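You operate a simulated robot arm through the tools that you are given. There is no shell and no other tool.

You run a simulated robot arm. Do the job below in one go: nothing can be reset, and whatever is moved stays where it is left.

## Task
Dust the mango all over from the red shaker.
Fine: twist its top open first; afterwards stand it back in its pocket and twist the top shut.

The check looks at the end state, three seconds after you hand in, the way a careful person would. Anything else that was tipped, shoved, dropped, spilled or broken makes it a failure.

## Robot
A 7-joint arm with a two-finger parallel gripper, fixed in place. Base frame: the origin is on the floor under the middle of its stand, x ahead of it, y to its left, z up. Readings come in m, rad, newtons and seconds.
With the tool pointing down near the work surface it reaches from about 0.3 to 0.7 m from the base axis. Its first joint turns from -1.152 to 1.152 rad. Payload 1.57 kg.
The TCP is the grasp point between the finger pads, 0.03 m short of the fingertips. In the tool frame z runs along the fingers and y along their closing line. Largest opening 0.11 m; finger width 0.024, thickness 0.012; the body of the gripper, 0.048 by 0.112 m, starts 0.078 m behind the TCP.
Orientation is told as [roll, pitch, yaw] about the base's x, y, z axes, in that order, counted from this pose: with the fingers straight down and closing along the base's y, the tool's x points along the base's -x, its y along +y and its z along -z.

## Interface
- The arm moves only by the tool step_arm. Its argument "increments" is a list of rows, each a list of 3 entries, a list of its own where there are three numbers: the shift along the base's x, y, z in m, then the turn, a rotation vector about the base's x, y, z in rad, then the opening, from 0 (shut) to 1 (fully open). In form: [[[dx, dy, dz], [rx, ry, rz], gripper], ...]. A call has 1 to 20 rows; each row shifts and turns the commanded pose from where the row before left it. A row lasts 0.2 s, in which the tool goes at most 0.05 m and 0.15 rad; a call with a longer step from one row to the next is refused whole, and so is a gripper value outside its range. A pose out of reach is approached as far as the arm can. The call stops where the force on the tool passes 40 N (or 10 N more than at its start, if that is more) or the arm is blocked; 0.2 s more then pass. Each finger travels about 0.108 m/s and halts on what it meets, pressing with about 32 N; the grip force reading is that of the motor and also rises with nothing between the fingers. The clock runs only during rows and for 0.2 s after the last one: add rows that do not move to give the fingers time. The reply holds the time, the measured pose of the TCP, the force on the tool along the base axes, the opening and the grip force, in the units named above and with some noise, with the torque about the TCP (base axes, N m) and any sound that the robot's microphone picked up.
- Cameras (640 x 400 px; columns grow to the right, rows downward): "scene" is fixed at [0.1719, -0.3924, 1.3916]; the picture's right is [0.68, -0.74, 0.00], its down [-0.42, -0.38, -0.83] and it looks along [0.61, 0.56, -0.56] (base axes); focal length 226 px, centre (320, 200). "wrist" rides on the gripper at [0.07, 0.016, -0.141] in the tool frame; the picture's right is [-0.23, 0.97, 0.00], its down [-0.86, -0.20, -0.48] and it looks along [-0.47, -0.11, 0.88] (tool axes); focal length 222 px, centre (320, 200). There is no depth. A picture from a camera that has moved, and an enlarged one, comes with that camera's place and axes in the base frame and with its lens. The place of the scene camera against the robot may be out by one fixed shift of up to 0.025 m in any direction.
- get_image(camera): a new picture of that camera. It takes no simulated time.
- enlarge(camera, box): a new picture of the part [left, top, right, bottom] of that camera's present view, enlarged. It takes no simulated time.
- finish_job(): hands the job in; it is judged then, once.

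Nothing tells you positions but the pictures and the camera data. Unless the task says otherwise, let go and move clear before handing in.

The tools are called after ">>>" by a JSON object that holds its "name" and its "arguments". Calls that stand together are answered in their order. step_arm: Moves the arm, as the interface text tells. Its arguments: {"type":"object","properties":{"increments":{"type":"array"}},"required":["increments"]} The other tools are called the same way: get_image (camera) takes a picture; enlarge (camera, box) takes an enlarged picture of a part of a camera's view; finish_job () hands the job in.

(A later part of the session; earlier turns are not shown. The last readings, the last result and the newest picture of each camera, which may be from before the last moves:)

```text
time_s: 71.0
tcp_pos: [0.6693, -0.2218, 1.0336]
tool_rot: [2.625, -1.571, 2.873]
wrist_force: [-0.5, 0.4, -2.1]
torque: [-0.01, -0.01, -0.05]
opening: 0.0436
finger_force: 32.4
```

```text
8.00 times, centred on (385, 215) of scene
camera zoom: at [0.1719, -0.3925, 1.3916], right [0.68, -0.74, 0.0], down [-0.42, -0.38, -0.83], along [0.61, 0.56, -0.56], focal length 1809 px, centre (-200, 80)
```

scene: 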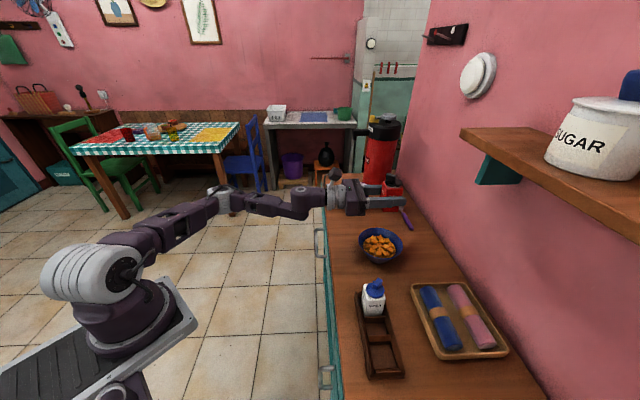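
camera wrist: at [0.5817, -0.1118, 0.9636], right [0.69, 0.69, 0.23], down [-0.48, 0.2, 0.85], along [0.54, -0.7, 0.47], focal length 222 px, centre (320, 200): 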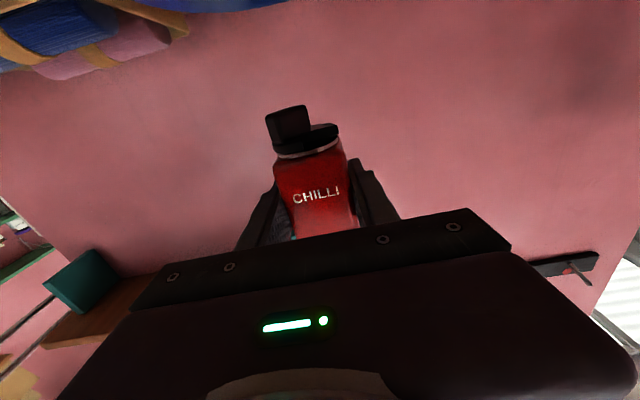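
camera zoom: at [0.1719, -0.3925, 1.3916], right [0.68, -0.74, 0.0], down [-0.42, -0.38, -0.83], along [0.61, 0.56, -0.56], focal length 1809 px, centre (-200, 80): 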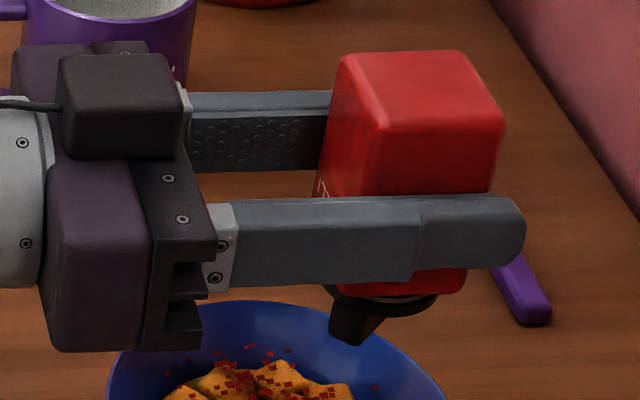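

The cap is still open. I'll try firmer shakes at this position to see whether more comes out.

>>> {"name": "step_arm", "arguments": {"increments": [[[0, 0, 0.02], [0, 0, 0], 0.2], [[0, 0, -0.04], [0, 0, 0], 0.2], [[0, 0, 0.04], [0, 0, 0], 0.2], [[0, 0, -0.04], [0, 0, 0], 0.2], [[0, 0, 0.04], [0, 0, 0], 0.2], [[0, 0, -0.03], [0, 0, 0], 0.2], [[0, 0, 0], [0, 0, 0], 0.2]]}}

>>> {"name": "enlarge", "arguments": {"camera": "scene", "box": [365, 232, 402, 262]}}

>>> {"name": "enlarge", "arguments": {"camera": "scene", "box": [330, 170, 440, 290]}}

```text
time_s: 72.6
tcp_pos: [0.6711, -0.2231, 1.0233]
tool_rot: [2.537, -1.57, 2.962]
wrist_force: [-0.4, -0.6, -2.1]
torque: [-0.01, -0.01, -0.01]
opening: 0.0436
finger_force: 32.2
```

```text
13.33 times, centred on (384, 247) of scene
camera zoom: at [0.1719, -0.3925, 1.3916], right [0.68, -0.74, 0.0], down [-0.42, -0.38, -0.83], along [0.61, 0.56, -0.56], focal length 3015 px, centre (-527, -427)
```

zoom: 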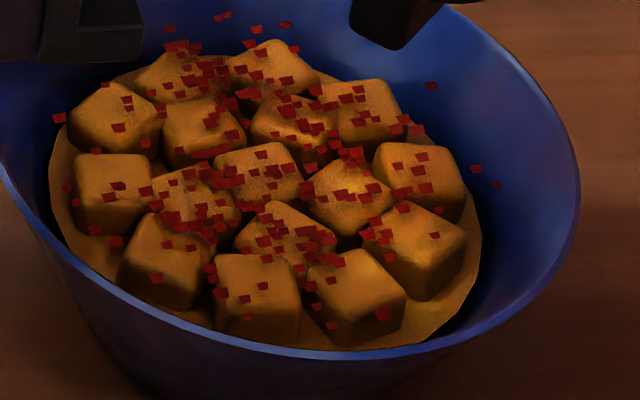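

```text
3.33 times, centred on (385, 230) of scene
camera zoom: at [0.1719, -0.3925, 1.3916], right [0.68, -0.74, 0.0], down [-0.42, -0.38, -0.83], along [0.61, 0.56, -0.56], focal length 754 px, centre (103, 100)
```

zoom: 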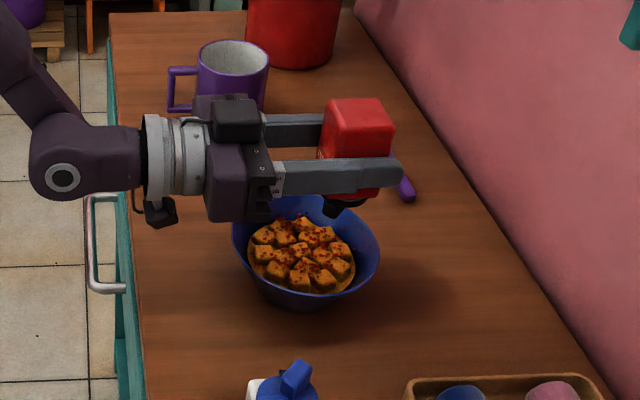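

Still no change, so that first burst may have been the full dose. I'll try one different motion, a combined vertical and side-to-side shake, to see if more comes out over the thinner side.

>>> {"name": "step_arm", "arguments": {"increments": [[[0.007, 0.007, 0.03], [0, 0, 0], 0.2], [[-0.014, -0.014, -0.03], [0, 0, 0], 0.2], [[0.014, 0.014, 0.03], [0, 0, 0], 0.2], [[-0.014, -0.014, -0.03], [0, 0, 0], 0.2], [[0.007, 0.007, 0.045], [0, 0, 0], 0.2], [[0, 0, -0.045], [0, 0, 0], 0.2], [[0, 0, 0.045], [0, 0, 0], 0.2], [[0, 0, -0.045], [0, 0, 0], 0.2], [[0, 0, 0.01], [0, 0, 0], 0.2]]}}

>>> {"name": "enlarge", "arguments": {"camera": "scene", "box": [365, 232, 402, 262]}}

>>> {"name": "enlarge", "arguments": {"camera": "scene", "box": [340, 210, 430, 290]}}

```text
time_s: 74.6
tcp_pos: [0.6655, -0.2217, 1.0334]
tool_rot: [2.492, -1.569, 3.003]
wrist_force: [0.2, 0.5, -2.4]
torque: [0.03, 0.02, 0.01]
opening: 0.0436
finger_force: 32.1
```

```text
13.33 times, centred on (384, 247) of scene
camera zoom: at [0.1719, -0.3925, 1.3916], right [0.68, -0.74, 0.0], down [-0.42, -0.38, -0.83], along [0.61, 0.56, -0.56], focal length 3015 px, centre (-527, -427)
```

zoom: 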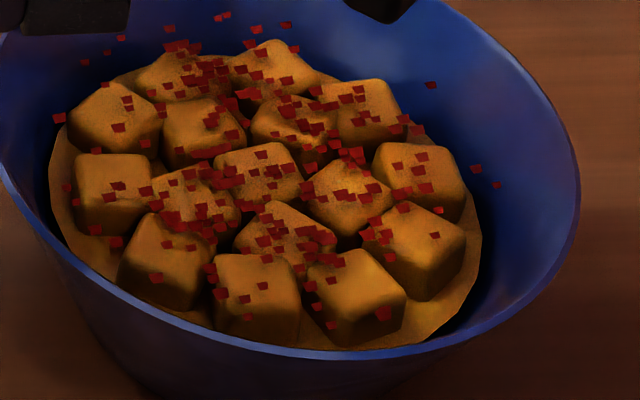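

```text
5.00 times, centred on (385, 250) of scene
camera zoom: at [0.1719, -0.3925, 1.3916], right [0.68, -0.74, 0.0], down [-0.42, -0.38, -0.83], along [0.61, 0.56, -0.56], focal length 1131 px, centre (-5, -50)
```

zoom: 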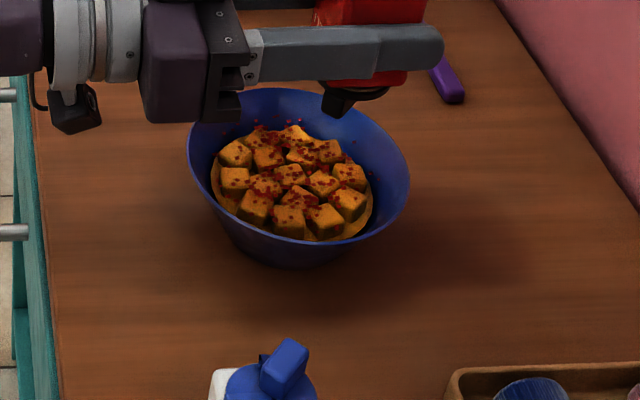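

No change again. As a quick test, I'll repeat the exact original shake at the original spot and height.

>>> {"name": "step_arm", "arguments": {"increments": [[[0.0042, 0.0212, 0.026], [0, 0, 0], 0.2], [[0, 0, 0], [0, 0, 0], 0.2], [[0, 0, -0.02], [0, 0, 0], 0.2], [[0, 0, 0.02], [0, 0, 0], 0.2], [[0, 0, -0.025], [0, 0, 0], 0.2], [[0, 0, 0.025], [0, 0, 0], 0.2], [[0, 0, -0.025], [0, 0, 0], 0.2], [[0, 0, 0.025], [0, 0, 0], 0.2], [[0, 0, -0.025], [0, 0, 0], 0.2], [[0, 0, 0], [0, 0, 0], 0.2]]}}

>>> {"name": "enlarge", "arguments": {"camera": "scene", "box": [365, 232, 402, 262]}}

```text
time_s: 76.8
tcp_pos: [0.6723, -0.2007, 1.0345]
tool_rot: [2.579, -1.568, 2.92]
wrist_force: [0.2, 0.0, -1.4]
torque: [-0.01, -0.01, 0.0]
opening: 0.0435
finger_force: 31.8
```

```text
13.33 times, centred on (384, 247) of scene
camera zoom: at [0.1719, -0.3924, 1.3916], right [0.68, -0.74, 0.0], down [-0.42, -0.38, -0.83], along [0.61, 0.56, -0.56], focal length 3015 px, centre (-527, -427)
```

zoom: 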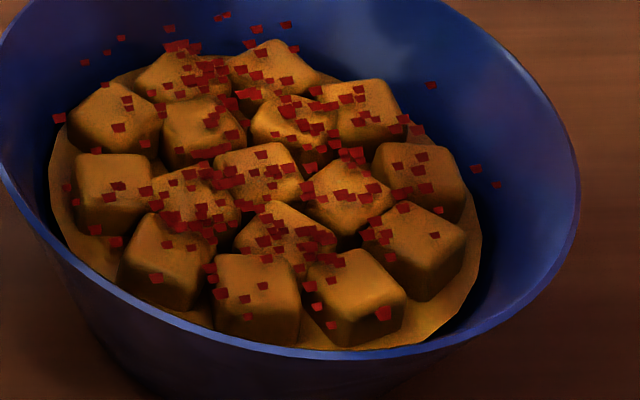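

Nothing more comes out, so it may need re-tipping to refill the top. I'll roll it back to about horizontal over the bowl, invert again with the outlet biased to the thinner near side, and shake once more.

>>> {"name": "step_arm", "arguments": {"increments": [[[0.0021, 0.001, 0.0025], [-0.099, 0.099, 0], 0.2], [[0.0021, 0.001, 0.0025], [-0.099, 0.099, 0], 0.2], [[0.0021, 0.001, 0.0025], [-0.099, 0.099, 0], 0.2], [[0.0021, 0.001, 0.0025], [-0.099, 0.099, 0], 0.2], [[0.0021, 0.001, 0.0025], [-0.099, 0.099, 0], 0.2], [[0.0021, 0.001, 0.0025], [-0.099, 0.099, 0], 0.2], [[0.0021, 0.001, 0.0025], [-0.099, 0.099, 0], 0.2], [[0.0021, 0.001, 0.0025], [-0.099, 0.099, 0], 0.2], [[0.0021, 0.001, 0.0025], [-0.099, 0.099, 0], 0.2], [[0.0021, 0.001, 0.0025], [-0.099, 0.099, 0], 0.2], [[0.0021, 0.001, 0.0025], [-0.099, 0.099, 0], 0.2], [[0, 0, 0], [-0.099, 0.099, 0], 0.2], [[0, 0, 0], [-0.099, 0.099, 0], 0.2], [[0, 0, 0], [-0.099, 0.099, 0], 0.2], [[0, 0, 0], [0, 0, 0], 0.2]]}}

>>> {"name": "get_image", "arguments": {"camera": "wrist"}}

>>> {"name": "enlarge", "arguments": {"camera": "scene", "box": [340, 160, 430, 280]}}

```text
time_s: 80.0
tcp_pos: [0.6953, -0.1888, 1.0628]
tool_rot: [-1.569, 0.389, 0.786]
wrist_force: [0.1, 0.4, -2.0]
torque: [-0.01, -0.01, 0.0]
opening: 0.0439
finger_force: 31.9
```

```text
taken
camera wrist: at [0.5466, -0.1402, 1.0743], right [-0.11, -0.11, -0.99], down [0.27, 0.95, -0.14], along [0.96, -0.29, -0.08], focal length 222 px, centre (320, 200)
```

wrist: 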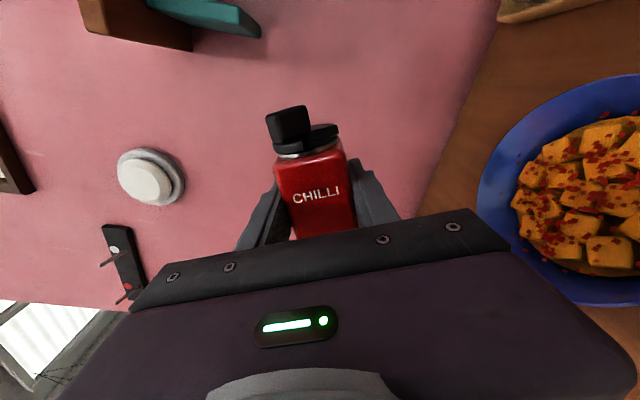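

```text
3.33 times, centred on (385, 220) of scene
camera zoom: at [0.1719, -0.3924, 1.3916], right [0.68, -0.74, 0.0], down [-0.42, -0.38, -0.83], along [0.61, 0.56, -0.56], focal length 754 px, centre (103, 133)
```

zoom: 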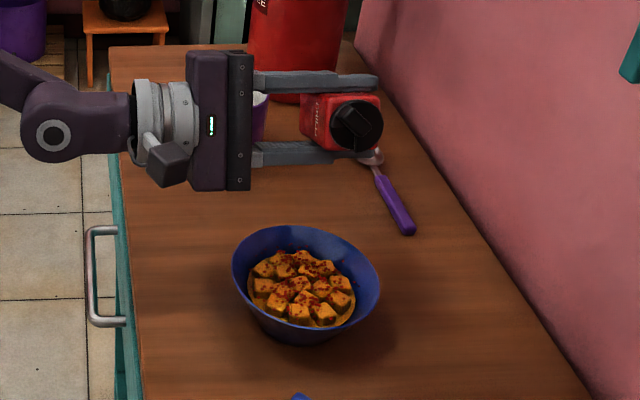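

>>> {"name": "enlarge", "arguments": {"camera": "wrist", "box": [470, 70, 640, 310]}}

>>> {"name": "enlarge", "arguments": {"camera": "scene", "box": [365, 232, 402, 262]}}

>>> {"name": "enlarge", "arguments": {"camera": "scene", "box": [370, 185, 402, 215]}}

```text
1.67 times, centred on (555, 190) of wrist
camera zoom: at [0.5466, -0.1402, 1.0743], right [-0.11, -0.11, -0.99], down [0.27, 0.95, -0.14], along [0.96, -0.29, -0.08], focal length 370 px, centre (-72, 217)
```

zoom: 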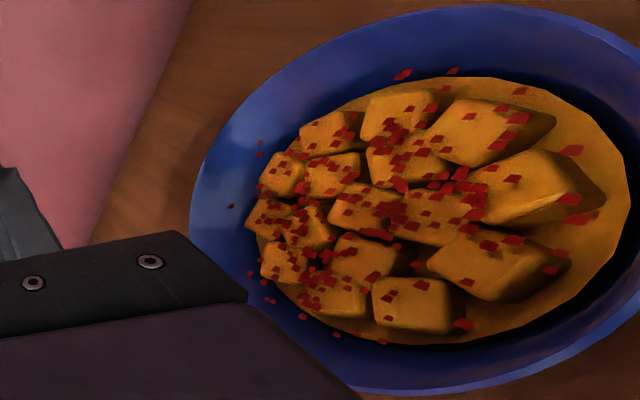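

```text
13.33 times, centred on (384, 247) of scene
camera zoom: at [0.1719, -0.3924, 1.3916], right [0.68, -0.74, 0.0], down [-0.42, -0.38, -0.83], along [0.61, 0.56, -0.56], focal length 3015 px, centre (-527, -427)
```

zoom: 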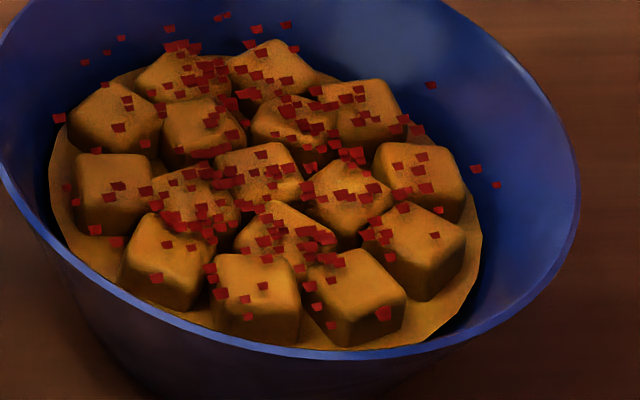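

```text
13.33 times, centred on (386, 200) of scene
camera zoom: at [0.1719, -0.3924, 1.3916], right [0.68, -0.74, 0.0], down [-0.42, -0.38, -0.83], along [0.61, 0.56, -0.56], focal length 3015 px, centre (-560, 200)
```

zoom: 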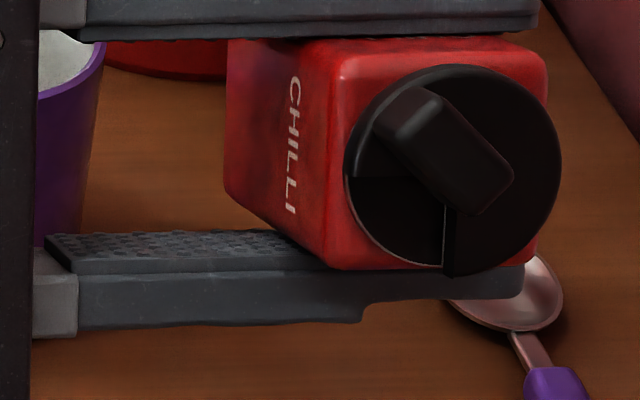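

>>> {"name": "step_arm", "arguments": {"increments": [[[0.0002, -0.0002, 0], [0.099, -0.099, 0], 0.2], [[0.0002, -0.0002, 0], [0.099, -0.099, 0], 0.2], [[0.0002, -0.0002, 0], [0.099, -0.099, 0], 0.2], [[0.0002, -0.0002, 0], [0.099, -0.099, 0], 0.2], [[-0.0012, -0.0016, 0], [0.099, -0.099, 0], 0.2], [[-0.0012, -0.0016, 0], [0.099, -0.099, 0], 0.2], [[-0.0012, -0.0016, 0], [0.099, -0.099, 0], 0.2], [[-0.0012, -0.0016, 0], [0.099, -0.099, 0], 0.2], [[-0.0039, -0.0043, -0.0038], [0.099, -0.099, 0], 0.2], [[-0.0039, -0.0043, -0.0038], [0.099, -0.099, 0], 0.2], [[-0.0039, -0.0043, -0.0038], [0.099, -0.099, 0], 0.2], [[-0.0039, -0.0043, -0.0038], [0.099, -0.099, 0], 0.2], [[-0.0039, -0.0043, -0.0038], [0.099, -0.099, 0], 0.2], [[-0.0039, -0.0043, -0.0038], [0.099, -0.099, 0], 0.2], [[0, 0, 0], [0, 0, 0], 0.2]]}}

>>> {"name": "step_arm", "arguments": {"increments": [[[0, 0, -0.02], [0, 0, 0], 0.2], [[0, 0, 0.02], [0, 0, 0], 0.2], [[0, 0, -0.025], [0, 0, 0], 0.2], [[0, 0, 0.025], [0, 0, 0], 0.2], [[0, 0, -0.025], [0, 0, 0], 0.2], [[0, 0, 0.025], [0, 0, 0], 0.2], [[0, 0, 0], [0, 0, 0], 0.2]]}}

>>> {"name": "enlarge", "arguments": {"camera": "scene", "box": [365, 232, 402, 262]}}

>>> {"name": "enlarge", "arguments": {"camera": "scene", "box": [330, 170, 440, 290]}}

```text
time_s: 83.2
tcp_pos: [0.6673, -0.2211, 1.0406]
tool_rot: [2.065, -1.567, -2.85]
wrist_force: [0.5, 0.0, -1.9]
torque: [-0.03, -0.02, -0.01]
opening: 0.044
finger_force: 32.3
```

```text
time_s: 84.8
tcp_pos: [0.6707, -0.2214, 1.0379]
tool_rot: [2.865, -1.57, 2.632]
wrist_force: [0.2, 0.7, -1.7]
torque: [0.02, 0.02, -0.01]
opening: 0.0437
finger_force: 31.6
```

```text
13.33 times, centred on (384, 247) of scene
camera zoom: at [0.1719, -0.3924, 1.3916], right [0.68, -0.74, 0.0], down [-0.42, -0.38, -0.83], along [0.61, 0.56, -0.56], focal length 3015 px, centre (-527, -427)
```

zoom: 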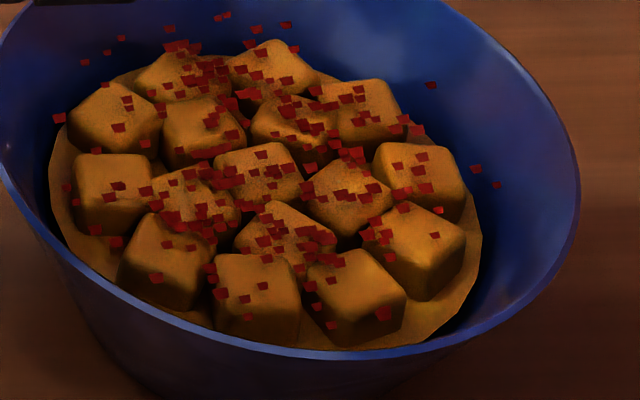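

```text
3.33 times, centred on (385, 230) of scene
camera zoom: at [0.1719, -0.3924, 1.3916], right [0.68, -0.74, 0.0], down [-0.42, -0.38, -0.83], along [0.61, 0.56, -0.56], focal length 754 px, centre (103, 100)
```

zoom: 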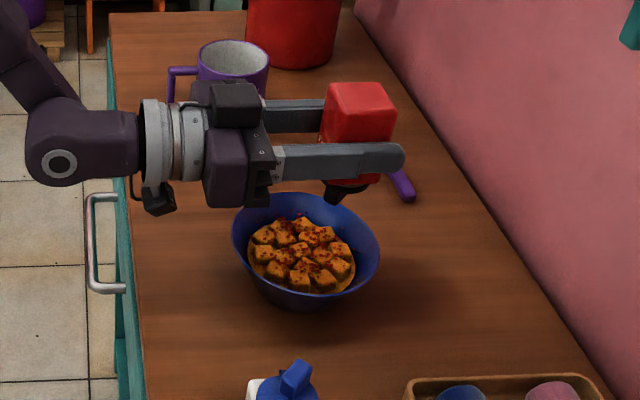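

The dust hasn't changed after several methods, so the first burst appears to be everything this shaker gives. Every cube carries chilli, and nothing landed on the counter. I'll roll the shaker back upright over the bowl.

>>> {"name": "step_arm", "arguments": {"increments": [[[0.0026, 0.0026, 0.004], [-0.10097, 0.10097, 0], 0.2], [[0.0026, 0.0026, 0.004], [-0.10097, 0.10097, 0], 0.2], [[0.0026, 0.0026, 0.004], [-0.10097, 0.10097, 0], 0.2], [[0.0026, 0.0026, 0.004], [-0.10097, 0.10097, 0], 0.2], [[0.0026, 0.0026, 0.004], [-0.10097, 0.10097, 0], 0.2], [[0.0026, 0.0026, 0.004], [-0.10097, 0.10097, 0], 0.2], [[0.0026, 0.0026, 0.004], [-0.10097, 0.10097, 0], 0.2], [[0.0026, 0.0026, 0.004], [-0.10097, 0.10097, 0], 0.2], [[0.0026, 0.0026, 0.004], [-0.10097, 0.10097, 0], 0.2], [[0.0026, 0.0026, 0.004], [-0.10097, 0.10097, 0], 0.2], [[0.0026, 0.0026, 0.004], [-0.10097, 0.10097, 0], 0.2], [[-0.0014, -0.0014, 0], [-0.10097, 0.10097, 0], 0.2], [[-0.0014, -0.0014, 0], [-0.10097, 0.10097, 0], 0.2], [[-0.0014, -0.0014, 0], [-0.10097, 0.10097, 0], 0.2], [[-0.0014, -0.0014, 0], [-0.10097, 0.10097, 0], 0.2], [[-0.0014, -0.0014, 0], [-0.10097, 0.10097, 0], 0.2], [[-0.0014, -0.0014, 0], [-0.10097, 0.10097, 0], 0.2], [[-0.0014, -0.0014, 0], [-0.10097, 0.10097, 0], 0.2], [[-0.0014, -0.0014, 0], [-0.10097, 0.10097, 0], 0.2]]}}

>>> {"name": "step_arm", "arguments": {"increments": [[[-0.0014, -0.0014, 0], [-0.10097, 0.10097, 0], 0.2], [[-0.0014, -0.0014, 0], [-0.10097, 0.10097, 0], 0.2], [[-0.0014, -0.0014, 0], [-0.10097, 0.10097, 0], 0.2], [[0, 0, 0], [0, 0, 0], 0.2]]}}

>>> {"name": "get_image", "arguments": {"camera": "scene"}}

>>> {"name": "enlarge", "arguments": {"camera": "scene", "box": [340, 215, 430, 290]}}

>>> {"name": "get_image", "arguments": {"camera": "wrist"}}

```text
time_s: 88.8
tcp_pos: [0.6846, -0.2042, 1.0831]
tool_rot: [-1.567, 1.144, 0.788]
wrist_force: [0.0, -0.7, -1.6]
torque: [0.03, -0.04, 0.02]
opening: 0.0436
finger_force: 31.9
```

```text
time_s: 89.8
tcp_pos: [0.6805, -0.2089, 1.0822]
tool_rot: [1.051, 1.567, -2.874]
wrist_force: [0.5, -0.1, -1.9]
torque: [0.01, 0.01, -0.01]
opening: 0.0437
finger_force: 32.0
```

```text
taken
```

scene: 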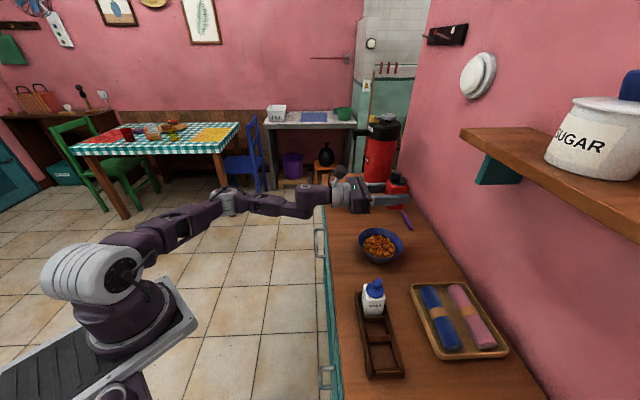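

```text
5.33 times, centred on (385, 252) of scene
camera zoom: at [0.1719, -0.3925, 1.3916], right [0.68, -0.74, 0.0], down [-0.42, -0.38, -0.83], along [0.61, 0.56, -0.56], focal length 1206 px, centre (-27, -80)
```

zoom: 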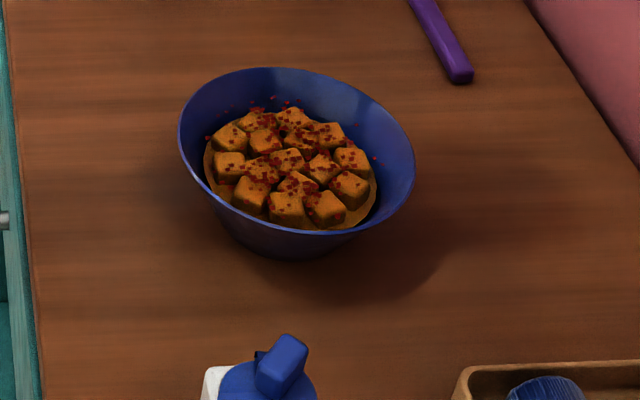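

```text
taken
camera wrist: at [0.5698, -0.1197, 1.1531], right [-0.69, -0.69, -0.22], down [-0.2, 0.48, -0.85], along [0.7, -0.54, -0.47], focal length 222 px, centre (320, 200)
```

wrist: 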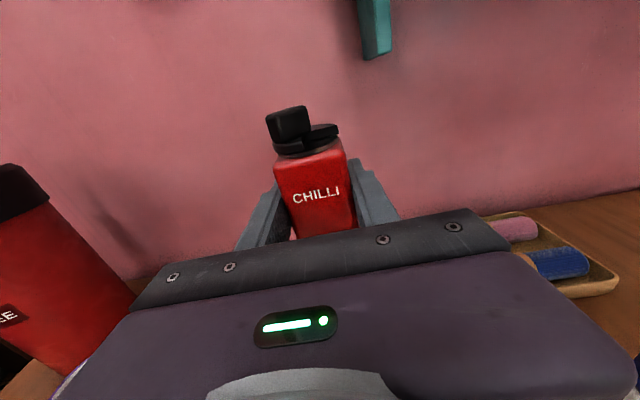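

The shaker is upright and the counter around the bowl is clean. I'll carry it back along the same path to above its pocket.

>>> {"name": "step_arm", "arguments": {"increments": [[[-0.012, -0.0067, 0], [0, 0, 0], 0.2], [[-0.0241, -0.01345, 0], [0, 0, 0], 0.2], [[-0.0241, -0.01345, 0], [0, 0, 0], 0.2], [[-0.0241, -0.01345, 0], [0, 0, 0], 0.2], [[-0.0241, -0.01345, 0], [0, 0, 0], 0.2], [[-0.0241, -0.01345, 0], [0, 0, 0], 0.2], [[-0.0241, -0.01345, 0], [0, 0, 0], 0.2], [[-0.0241, -0.01345, 0], [0, 0, 0], 0.2], [[-0.0241, -0.01345, -0.005], [0, 0, 0], 0.2], [[-0.0241, -0.01345, -0.005], [0, 0, 0], 0.2], [[-0.0241, -0.01345, -0.005], [0, 0, 0], 0.2], [[-0.012, -0.0067, -0.005], [0, 0, 0], 0.2], [[0, 0, 0], [0, 0, 0], 0.2]]}}

>>> {"name": "enlarge", "arguments": {"camera": "scene", "box": [300, 220, 450, 390]}}

>>> {"name": "get_image", "arguments": {"camera": "wrist"}}

```text
time_s: 92.6
tcp_pos: [0.4155, -0.354, 1.0632]
tool_rot: [0.692, 1.569, 3.048]
wrist_force: [0.8, 0.4, -1.9]
torque: [0.01, 0.01, 0.0]
opening: 0.0439
finger_force: 31.7
```

```text
2.35 times, centred on (375, 305) of scene
camera zoom: at [0.1719, -0.3925, 1.3916], right [0.68, -0.74, 0.0], down [-0.42, -0.38, -0.83], along [0.61, 0.56, -0.56], focal length 532 px, centre (191, -47)
```

zoom: 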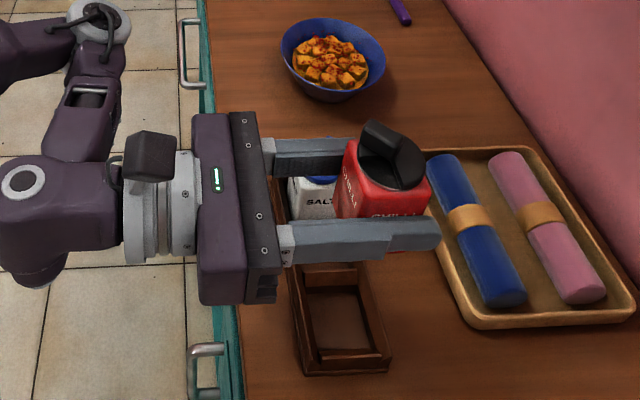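

```text
taken
camera wrist: at [0.3049, -0.2665, 1.1332], right [-0.69, -0.69, -0.23], down [-0.2, 0.48, -0.85], along [0.7, -0.54, -0.47], focal length 222 px, centre (320, 200)
```

wrist: 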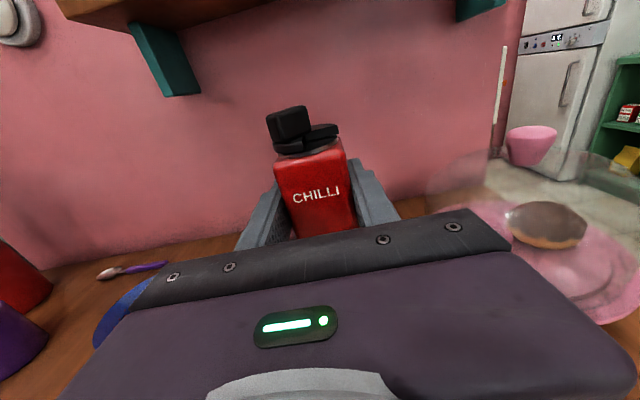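

I'm above the pocket, about 2.7 mm off in y by the camera readout. I'll correct that, lower most of the way, and check the alignment before the last bit.

>>> {"name": "step_arm", "arguments": {"increments": [[[-0.0001, -0.0027, -0.01], [0, 0, 0], 0.2], [[0, 0, -0.02], [0, 0, 0], 0.2], [[0, 0, -0.02], [0, 0, 0], 0.2], [[0, 0, -0.02], [0, 0, 0], 0.2], [[0, 0, -0.02], [0, 0, 0], 0.2], [[0, 0, 0], [0, 0, 0], 0.2]]}}

>>> {"name": "get_image", "arguments": {"camera": "wrist"}}

>>> {"name": "enlarge", "arguments": {"camera": "scene", "box": [320, 260, 430, 390]}}

```text
time_s: 94.0
tcp_pos: [0.4154, -0.3583, 0.975]
tool_rot: [0.704, 1.568, 3.059]
wrist_force: [0.1, 0.0, -1.5]
torque: [-0.01, 0.03, -0.01]
opening: 0.0436
finger_force: 31.9
```

```text
taken
camera wrist: at [0.3044, -0.2709, 1.0442], right [-0.69, -0.69, -0.23], down [-0.2, 0.48, -0.85], along [0.7, -0.54, -0.47], focal length 222 px, centre (320, 200)
```

wrist: 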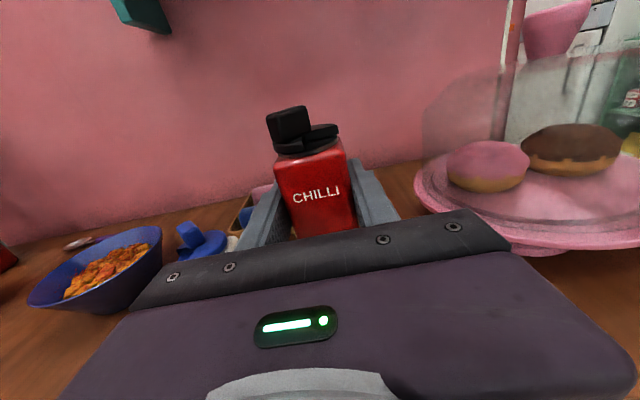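

```text
3.08 times, centred on (375, 325) of scene
camera zoom: at [0.1719, -0.3925, 1.3916], right [0.68, -0.74, 0.0], down [-0.42, -0.38, -0.83], along [0.61, 0.56, -0.56], focal length 696 px, centre (151, -185)
```

zoom: 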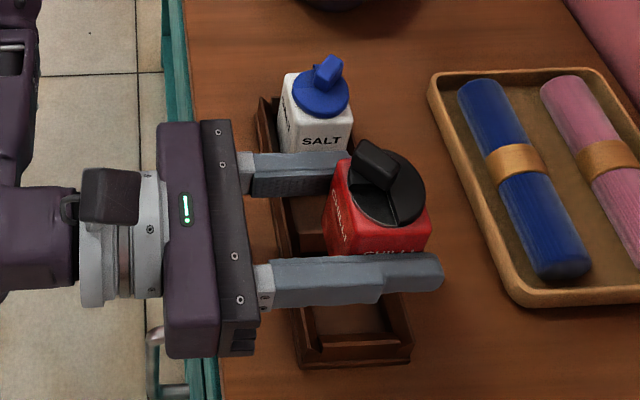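

>>> {"name": "step_arm", "arguments": {"increments": [[[0.0003, 0.0015, -0.02], [0, 0, 0], 0.2], [[0, 0, -0.02], [0, 0, 0], 0.2], [[0, 0, -0.015], [0, 0, 0], 0.2], [[0, 0, -0.007], [0, 0, 0], 0.2], [[0, 0, 0], [0, 0, 0], 0.2]]}}

>>> {"name": "get_image", "arguments": {"camera": "wrist"}}

>>> {"name": "enlarge", "arguments": {"camera": "scene", "box": [320, 260, 430, 390]}}

```text
time_s: 95.2
tcp_pos: [0.4156, -0.3579, 0.9126]
tool_rot: [0.781, 1.57, 3.136]
wrist_force: [-0.2, -0.1, -1.7]
torque: [0.02, -0.01, 0.01]
opening: 0.0437
finger_force: 32.0
```

```text
taken
camera wrist: at [0.3051, -0.2696, 0.9817], right [-0.69, -0.69, -0.23], down [-0.2, 0.48, -0.85], along [0.7, -0.54, -0.47], focal length 222 px, centre (320, 200)
```

wrist: 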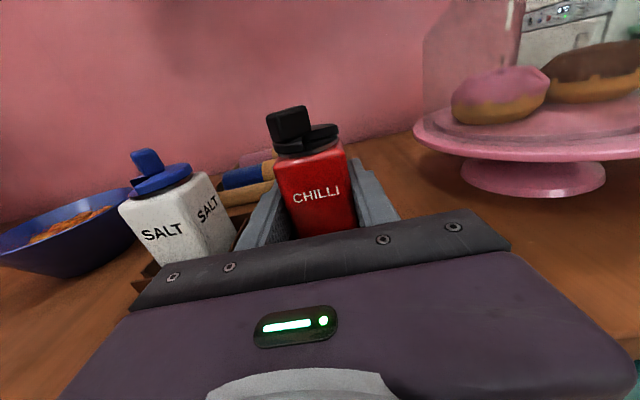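

```text
3.08 times, centred on (375, 325) of scene
camera zoom: at [0.1719, -0.3925, 1.3916], right [0.68, -0.74, 0.0], down [-0.42, -0.38, -0.83], along [0.61, 0.56, -0.56], focal length 696 px, centre (151, -185)
```

zoom: 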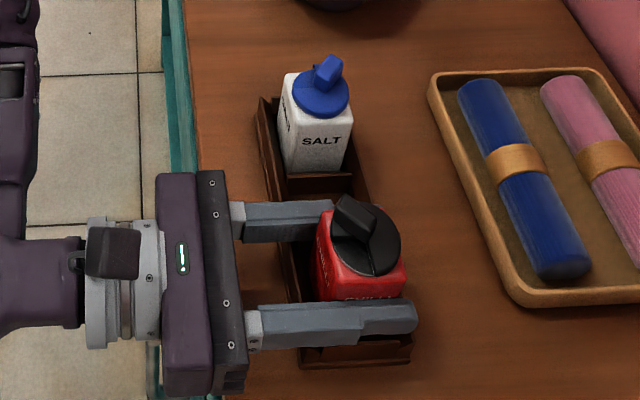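

About 4 mm remain. I'll lower in small steps until the weight transfers to the pocket floor.

>>> {"name": "step_arm", "arguments": {"increments": [[[0, 0, -0.002], [0, 0, 0], 0.2], [[0, 0, -0.0015], [0, 0, 0], 0.2], [[0, 0, 0], [0, 0, 0], 0.2]]}}

```text
time_s: 96.0
tcp_pos: [0.4153, -0.3578, 0.9093]
tool_rot: [1.095, 1.568, -2.833]
wrist_force: [0.9, 1.4, 0.9]
torque: [0.09, -0.09, 0.03]
opening: 0.0439
finger_force: 31.9
```

Weight has transferred, so I'll release and then rise straight up clear of the cap.

>>> {"name": "step_arm", "arguments": {"increments": [[[0, 0, 0], [0, 0, 0], 0.5], [[0, 0, 0], [0, 0, 0], 0.75], [[0, 0, 0], [0, 0, 0], 0.75], [[0, 0, 0], [0, 0, 0], 0.75]]}}

>>> {"name": "enlarge", "arguments": {"camera": "wrist", "box": [225, 80, 415, 240]}}

>>> {"name": "enlarge", "arguments": {"camera": "scene", "box": [320, 260, 430, 390]}}

```text
time_s: 97.0
tcp_pos: [0.4153, -0.3582, 0.9083]
tool_rot: [0.756, 1.569, 3.112]
wrist_force: [0.0, -0.3, 0.5]
torque: [-0.02, -0.03, 0.0]
opening: 0.0824
finger_force: 0.1
```

```text
2.50 times, centred on (320, 160) of wrist
camera zoom: at [0.3049, -0.2695, 0.9781], right [-0.69, -0.69, -0.23], down [-0.2, 0.48, -0.85], along [0.7, -0.54, -0.47], focal length 555 px, centre (320, 300)
```

zoom: 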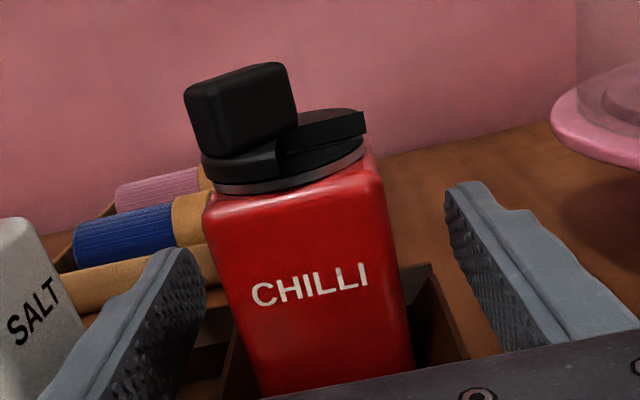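

```text
3.08 times, centred on (375, 325) of scene
camera zoom: at [0.1719, -0.3924, 1.3916], right [0.68, -0.74, 0.0], down [-0.42, -0.38, -0.83], along [0.61, 0.56, -0.56], focal length 696 px, centre (151, -185)
```

zoom: 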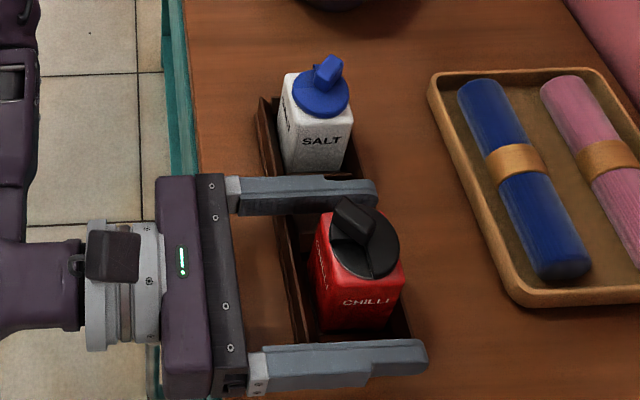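

The shaker stands squarely in its pocket. I'll rise straight up and pitch the tool back to pointing down.

>>> {"name": "step_arm", "arguments": {"increments": [[[0, 0, 0.03], [0, 0, 0], 0.75], [[0, 0, 0.03], [0, 0, 0], 0.75], [[0, 0, 0.03], [0, 0, 0], 0.75], [[0, 0, 0.03], [0, 0, 0], 0.75], [[0, 0, 0.03], [0, 0, 0], 0.75], [[0, 0, 0.004], [0.1009, 0.1009, 0], 0.6], [[0, 0, 0.004], [0.1009, 0.1009, 0], 0.6], [[0, 0, 0.004], [0.1009, 0.1009, 0], 0.5], [[0, 0, 0.004], [0.1009, 0.1009, 0], 0.5], [[0, 0, 0.004], [0.1009, 0.1009, 0], 0.5], [[0, 0, 0.004], [0.1009, 0.1009, 0], 0.5], [[0, 0, 0.004], [0.1009, 0.1009, 0], 0.5], [[0, 0, 0.004], [0.1009, 0.1009, 0], 0.5], [[0, 0, 0.004], [0.1009, 0.1009, 0], 0.5], [[0, 0, 0.004], [0.1009, 0.1009, 0], 0.5], [[0, 0, 0.0], [0.1009, 0.1009, 0], 0.5], [[0, 0, 0], [0, 0, 0], 0.5]]}}

>>> {"name": "get_image", "arguments": {"camera": "wrist"}}

>>> {"name": "get_image", "arguments": {"camera": "scene"}}

```text
time_s: 100.6
tcp_pos: [0.4137, -0.3573, 1.0985]
tool_rot: [0.0, -0.002, 2.356]
wrist_force: [0.3, -0.5, 0.0]
torque: [-0.01, 0.02, 0.0]
opening: 0.055
finger_force: 0.2
```

```text
taken
camera wrist: at [0.4543, -0.4187, 1.2397], right [-0.85, -0.53, 0.0], down [-0.46, 0.74, 0.48], along [-0.25, 0.41, -0.88], focal length 222 px, centre (320, 200)
```

wrist: 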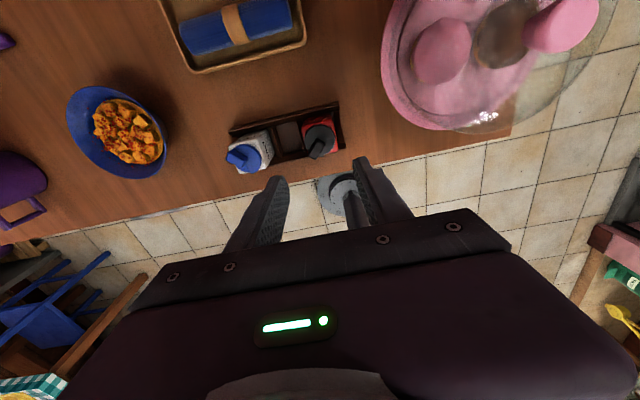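

```text
taken
```

scene: 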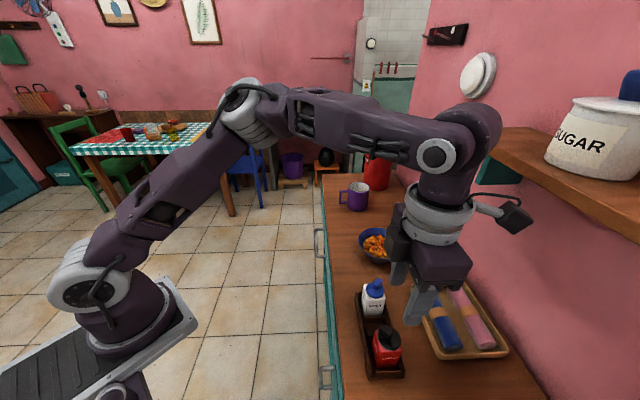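

The tool points down again. I'll check the dust on the mango from this angle and the shaker before closing the cap.

>>> {"name": "enlarge", "arguments": {"camera": "wrist", "box": [60, 80, 175, 185]}}

>>> {"name": "enlarge", "arguments": {"camera": "wrist", "box": [220, 90, 360, 180]}}

>>> {"name": "enlarge", "arguments": {"camera": "scene", "box": [360, 315, 405, 365]}}

```text
3.81 times, centred on (118, 132) of wrist
camera zoom: at [0.4543, -0.4187, 1.2397], right [-0.85, -0.53, 0.0], down [-0.46, 0.74, 0.48], along [-0.25, 0.41, -0.88], focal length 846 px, centre (1091, 457)
```

zoom: 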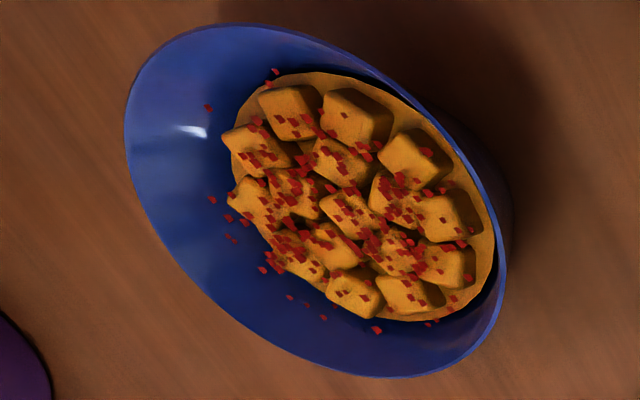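

```text
4.44 times, centred on (290, 135) of wrist
camera zoom: at [0.4543, -0.4187, 1.2397], right [-0.85, -0.53, 0.0], down [-0.46, 0.74, 0.48], along [-0.25, 0.41, -0.88], focal length 987 px, centre (453, 489)
```

zoom: 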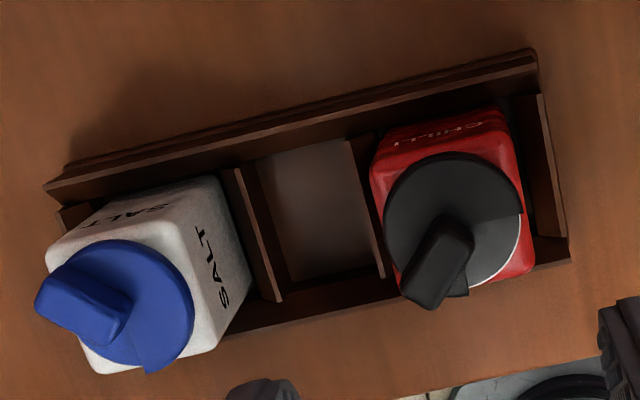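

```text
8.00 times, centred on (382, 340) of scene
camera zoom: at [0.1719, -0.3925, 1.3916], right [0.68, -0.74, 0.0], down [-0.42, -0.38, -0.83], along [0.61, 0.56, -0.56], focal length 1809 px, centre (-180, -920)
```

zoom: 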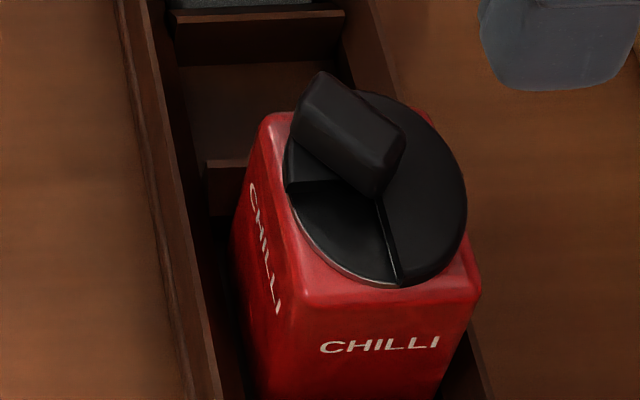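

The chilli is spread across the mango, thinner toward one side, and the red shaker stands upright with the cap still open. I'll get a straight-down view of the cap to line up for twisting it shut.

>>> {"name": "step_arm", "arguments": {"increments": [[[0.003, 0.0113, 0], [0, 0, -0.131], 0.35], [[0.003, 0.0113, 0], [0, 0, -0.131], 0.35], [[0.003, 0.0113, -0.009], [0, 0, -0.131], 0.35], [[0.003, 0.0113, -0.009], [0, 0, -0.131], 0.35], [[0.003, 0.0113, -0.009], [0, 0, -0.131], 0.35], [[0.0025, 0.0112, -0.009], [0, 0, -0.13], 0.35], [[0, 0, 0], [0, 0, 0], 0.35]]}}

>>> {"name": "enlarge", "arguments": {"camera": "wrist", "box": [290, 40, 370, 110]}}

>>> {"name": "enlarge", "arguments": {"camera": "wrist", "box": [130, 170, 260, 270]}}

```text
time_s: 102.2
tcp_pos: [0.4336, -0.2887, 1.0611]
tool_rot: [0.001, 0.0, 1.571]
wrist_force: [0.3, 0.7, -0.4]
torque: [-0.03, -0.03, -0.02]
opening: 0.0386
finger_force: 0.0
```

```text
5.71 times, centred on (330, 75) of wrist
camera zoom: at [0.4184, -0.3589, 1.2035], right [-0.97, 0.23, 0.0], down [0.2, 0.86, 0.48], along [0.11, 0.47, -0.88], focal length 1269 px, centre (263, 914)
```

zoom: 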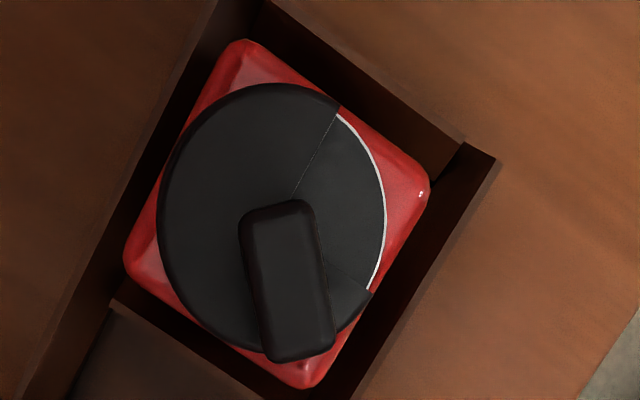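

```text
4.00 times, centred on (195, 220) of wrist
camera zoom: at [0.4184, -0.3589, 1.2035], right [-0.97, 0.23, 0.0], down [0.2, 0.86, 0.48], along [0.11, 0.47, -0.88], focal length 888 px, centre (820, 120)
```

zoom: 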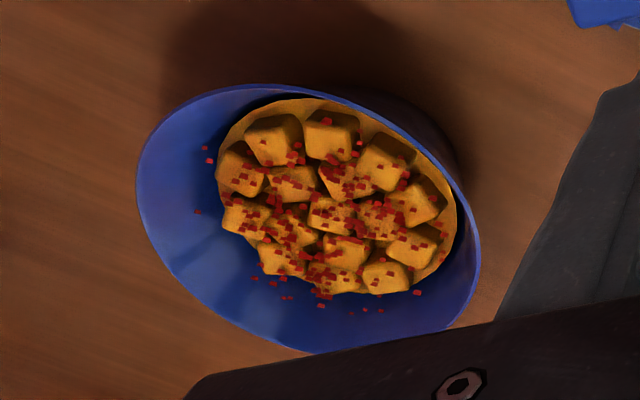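

The cap is aligned with the body and its fin points along +y. I'll move over the fin and lower to straddle it.

>>> {"name": "step_arm", "arguments": {"increments": [[[-0.0043, -0.0146, 0.0], [0, 0, 0], 0.35], [[-0.0043, -0.0146, 0.0], [0, 0, 0], 0.35], [[-0.0042, -0.0145, 0.0], [0, 0, 0], 0.35], [[-0.0042, -0.0145, -0.02], [0, 0, 0], 0.35], [[0, 0, -0.03], [0, 0, 0], 0.35], [[0, 0, -0.02], [0, 0, 0], 0.35], [[0, 0, -0.006], [0, 0, 0], 0.35], [[0, 0, 0], [0, 0, 0], 0.35]]}}

>>> {"name": "enlarge", "arguments": {"camera": "wrist", "box": [260, 110, 390, 220]}}

```text
time_s: 104.0
tcp_pos: [0.4171, -0.3455, 0.985]
tool_rot: [0.0, -0.001, 1.572]
wrist_force: [0.0, -0.4, -0.2]
torque: [-0.03, -0.02, 0.01]
opening: 0.0384
finger_force: 0.0
```

```text
3.64 times, centred on (325, 165) of wrist
camera zoom: at [0.4012, -0.4169, 1.1271], right [-0.97, 0.23, 0.0], down [0.2, 0.86, 0.48], along [0.11, 0.47, -0.88], focal length 808 px, centre (302, 327)
```

zoom: 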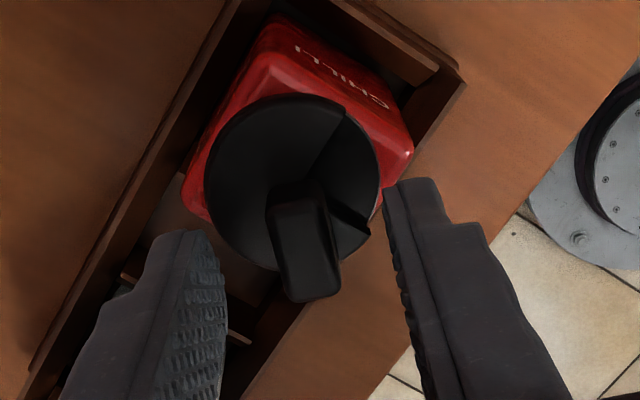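

>>> {"name": "step_arm", "arguments": {"increments": [[[-0.0015, 0.0, 0], [0, 0, 0], 0.35], [[0, 0, 0], [0, 0, 0], 0.15], [[0, 0, 0], [0, 0, 0], 0.0], [[0, 0, 0], [0, 0, 0], 0.0]]}}

>>> {"name": "enlarge", "arguments": {"camera": "wrist", "box": [260, 110, 390, 220]}}

```text
time_s: 105.0
tcp_pos: [0.4151, -0.3464, 0.9858]
tool_rot: [0.0, 0.003, 1.573]
wrist_force: [0.2, 0.5, 0.2]
torque: [-0.01, -0.04, -0.02]
opening: 0.012
finger_force: 28.7
```

```text
3.64 times, centred on (325, 165) of wrist
camera zoom: at [0.3996, -0.4174, 1.1272], right [-0.97, 0.23, 0.0], down [0.2, 0.86, 0.48], along [0.11, 0.47, -0.88], focal length 808 px, centre (302, 327)
```

zoom: 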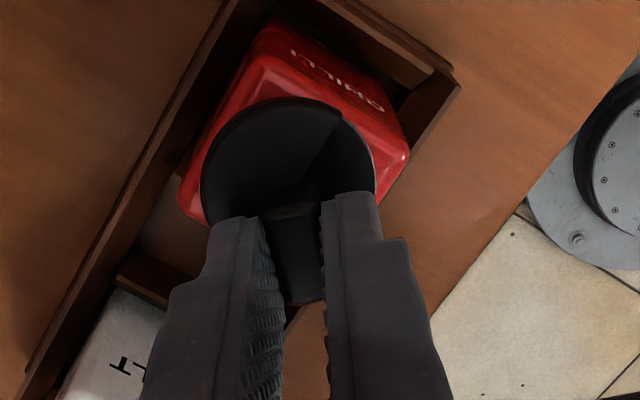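

I have the fin. I'll turn it clockwise through 90° to shut.

>>> {"name": "step_arm", "arguments": {"increments": [[[0.00154, -0.00011, 0], [0, 0, -0.15], 0], [[0.00154, -0.00035, 0], [0, 0, -0.15], 0], [[0.00147, -0.00058, 0], [0, 0, -0.15], 0], [[0.00136, -0.00078, 0], [0, 0, -0.15], 0], [[0.00123, -0.00098, 0], [0, 0, -0.15], 0], [[0.00107, -0.00116, 0], [0, 0, -0.15], 0], [[0.00089, -0.00129, 0], [0, 0, -0.15], 0], [[0.00068, -0.00142, 0], [0, 0, -0.15], 0], [[0.00046, -0.00151, 0], [0, 0, -0.15], 0], [[0.00023, -0.00155, 0], [0, 0, -0.15], 0], [[3e-05, -0.00105, 0], [0, 0, -0.1], 0], [[0, 0, 0], [0, 0, 0], 0]]}}

>>> {"name": "enlarge", "arguments": {"camera": "wrist", "box": [260, 110, 390, 220]}}

>>> {"name": "enlarge", "arguments": {"camera": "scene", "box": [360, 315, 405, 365]}}

```text
time_s: 107.6
tcp_pos: [0.4267, -0.358, 0.9861]
tool_rot: [-0.001, 0.0, -0.028]
wrist_force: [-0.5, 2.1, 4.3]
torque: [0.08, 0.07, -0.01]
opening: 0.0121
finger_force: 30.1
```

```text
3.64 times, centred on (325, 165) of wrist
camera zoom: at [0.357, -0.3411, 1.1272], right [0.26, 0.97, 0.0], down [0.85, -0.22, 0.48], along [0.46, -0.12, -0.88], focal length 808 px, centre (302, 327)
```

zoom: 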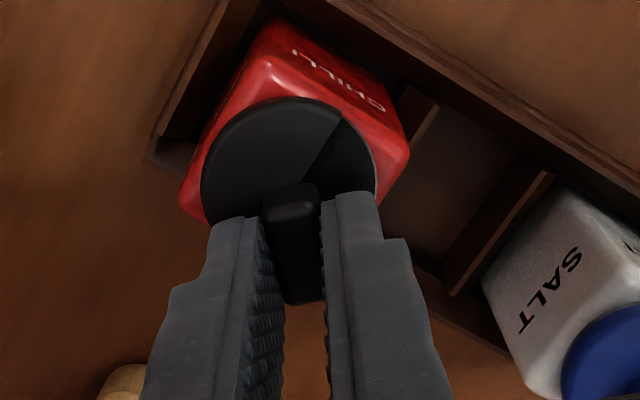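

```text
8.00 times, centred on (382, 340) of scene
camera zoom: at [0.1718, -0.3923, 1.3916], right [0.68, -0.74, 0.0], down [-0.42, -0.38, -0.83], along [0.61, 0.56, -0.56], focal length 1809 px, centre (-180, -920)
```

zoom: 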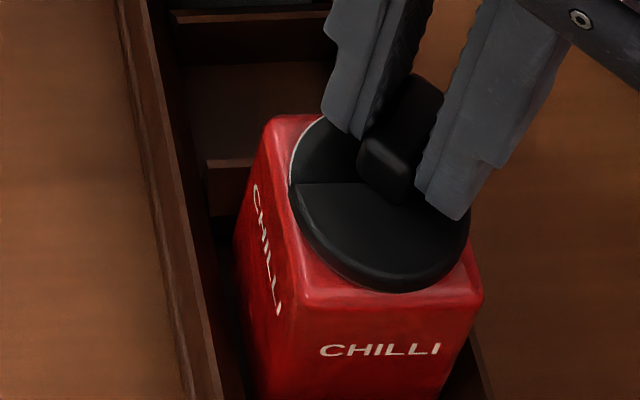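

The cap is essentially back at shut relative to the body. I'll give it a slight extra nudge to seat it at the stop, then release and inspect from above.

>>> {"name": "step_arm", "arguments": {"increments": [[[0, -0.0005, 0], [0, 0, -0.05], 0], [[0, 0, 0], [0, 0, 0], 0], [[0, 0, 0], [0, 0, 0], 0]]}}

>>> {"name": "step_arm", "arguments": {"increments": [[[0, 0, 0], [0, 0, 0], 0.2], [[0, 0, 0], [0, 0, 0], 0.35], [[0, 0, 0.02], [0, 0, 0], 0.35], [[0, 0, 0.03], [0, 0, 0], 0.35], [[0, 0, 0.028], [0, 0, 0], 0.35], [[0.0075, 0.006, 0.0], [0, 0, 0.144], 0.35], [[0.0075, 0.006, 0.0], [0, 0, 0.144], 0.35], [[0.0075, 0.006, 0.0], [0, 0, 0.144], 0.35], [[0.0075, 0.006, 0.0], [0, 0, 0.144], 0.35], [[0.0075, 0.006, 0.0], [0, 0, 0.144], 0.35], [[0.0075, 0.006, 0.0], [0, 0, 0.143], 0.35], [[0, 0, 0], [0, 0, 0], 0.35]]}}

>>> {"name": "enlarge", "arguments": {"camera": "wrist", "box": [290, 40, 370, 110]}}

>>> {"name": "enlarge", "arguments": {"camera": "scene", "box": [360, 315, 405, 365]}}

>>> {"name": "get_image", "arguments": {"camera": "wrist"}}

```text
time_s: 108.4
tcp_pos: [0.4268, -0.3597, 0.9867]
tool_rot: [-0.001, 0.0, -0.077]
wrist_force: [-2.2, 3.7, 6.1]
torque: [0.07, 0.38, 0.1]
opening: 0.0122
finger_force: 29.1
```

```text
time_s: 111.0
tcp_pos: [0.4704, -0.322, 1.0642]
tool_rot: [0.0, -0.001, 0.788]
wrist_force: [-0.7, -0.6, 1.0]
torque: [0.01, 0.01, 0.01]
opening: 0.0384
finger_force: 0.0
```

```text
5.71 times, centred on (330, 75) of wrist
camera zoom: at [0.4109, -0.3614, 1.2047], right [-0.53, 0.85, 0.0], down [0.74, 0.47, 0.48], along [0.41, 0.25, -0.88], focal length 1269 px, centre (263, 914)
```

zoom: 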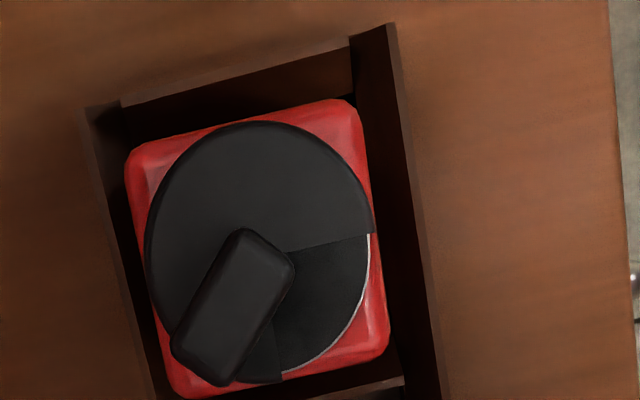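

```text
8.00 times, centred on (382, 340) of scene
camera zoom: at [0.1719, -0.3924, 1.3916], right [0.68, -0.74, 0.0], down [-0.42, -0.38, -0.83], along [0.61, 0.56, -0.56], focal length 1809 px, centre (-180, -920)
```

zoom: 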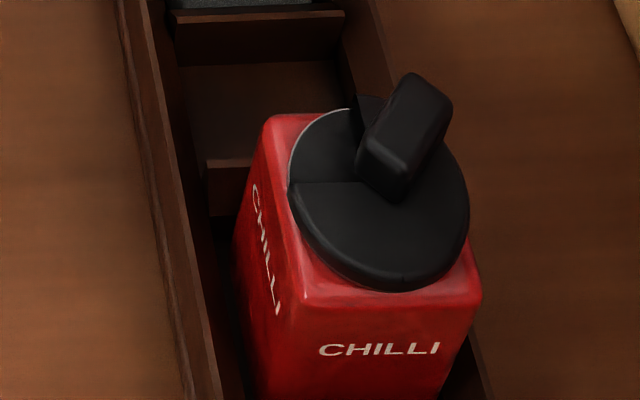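

```text
taken
camera wrist: at [0.4109, -0.3614, 1.2047], right [-0.53, 0.85, 0.0], down [0.74, 0.47, 0.48], along [0.41, 0.25, -0.88], focal length 222 px, centre (320, 200)
```

wrist: 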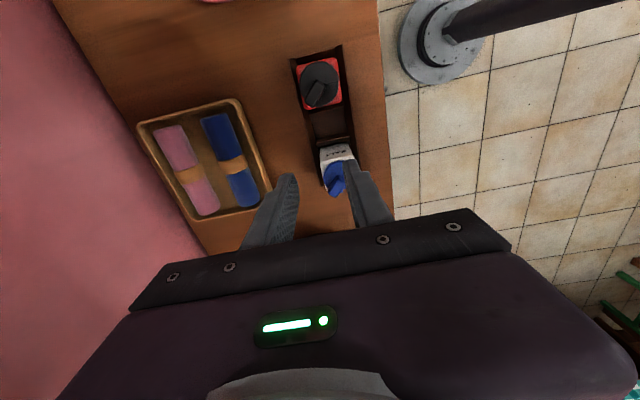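

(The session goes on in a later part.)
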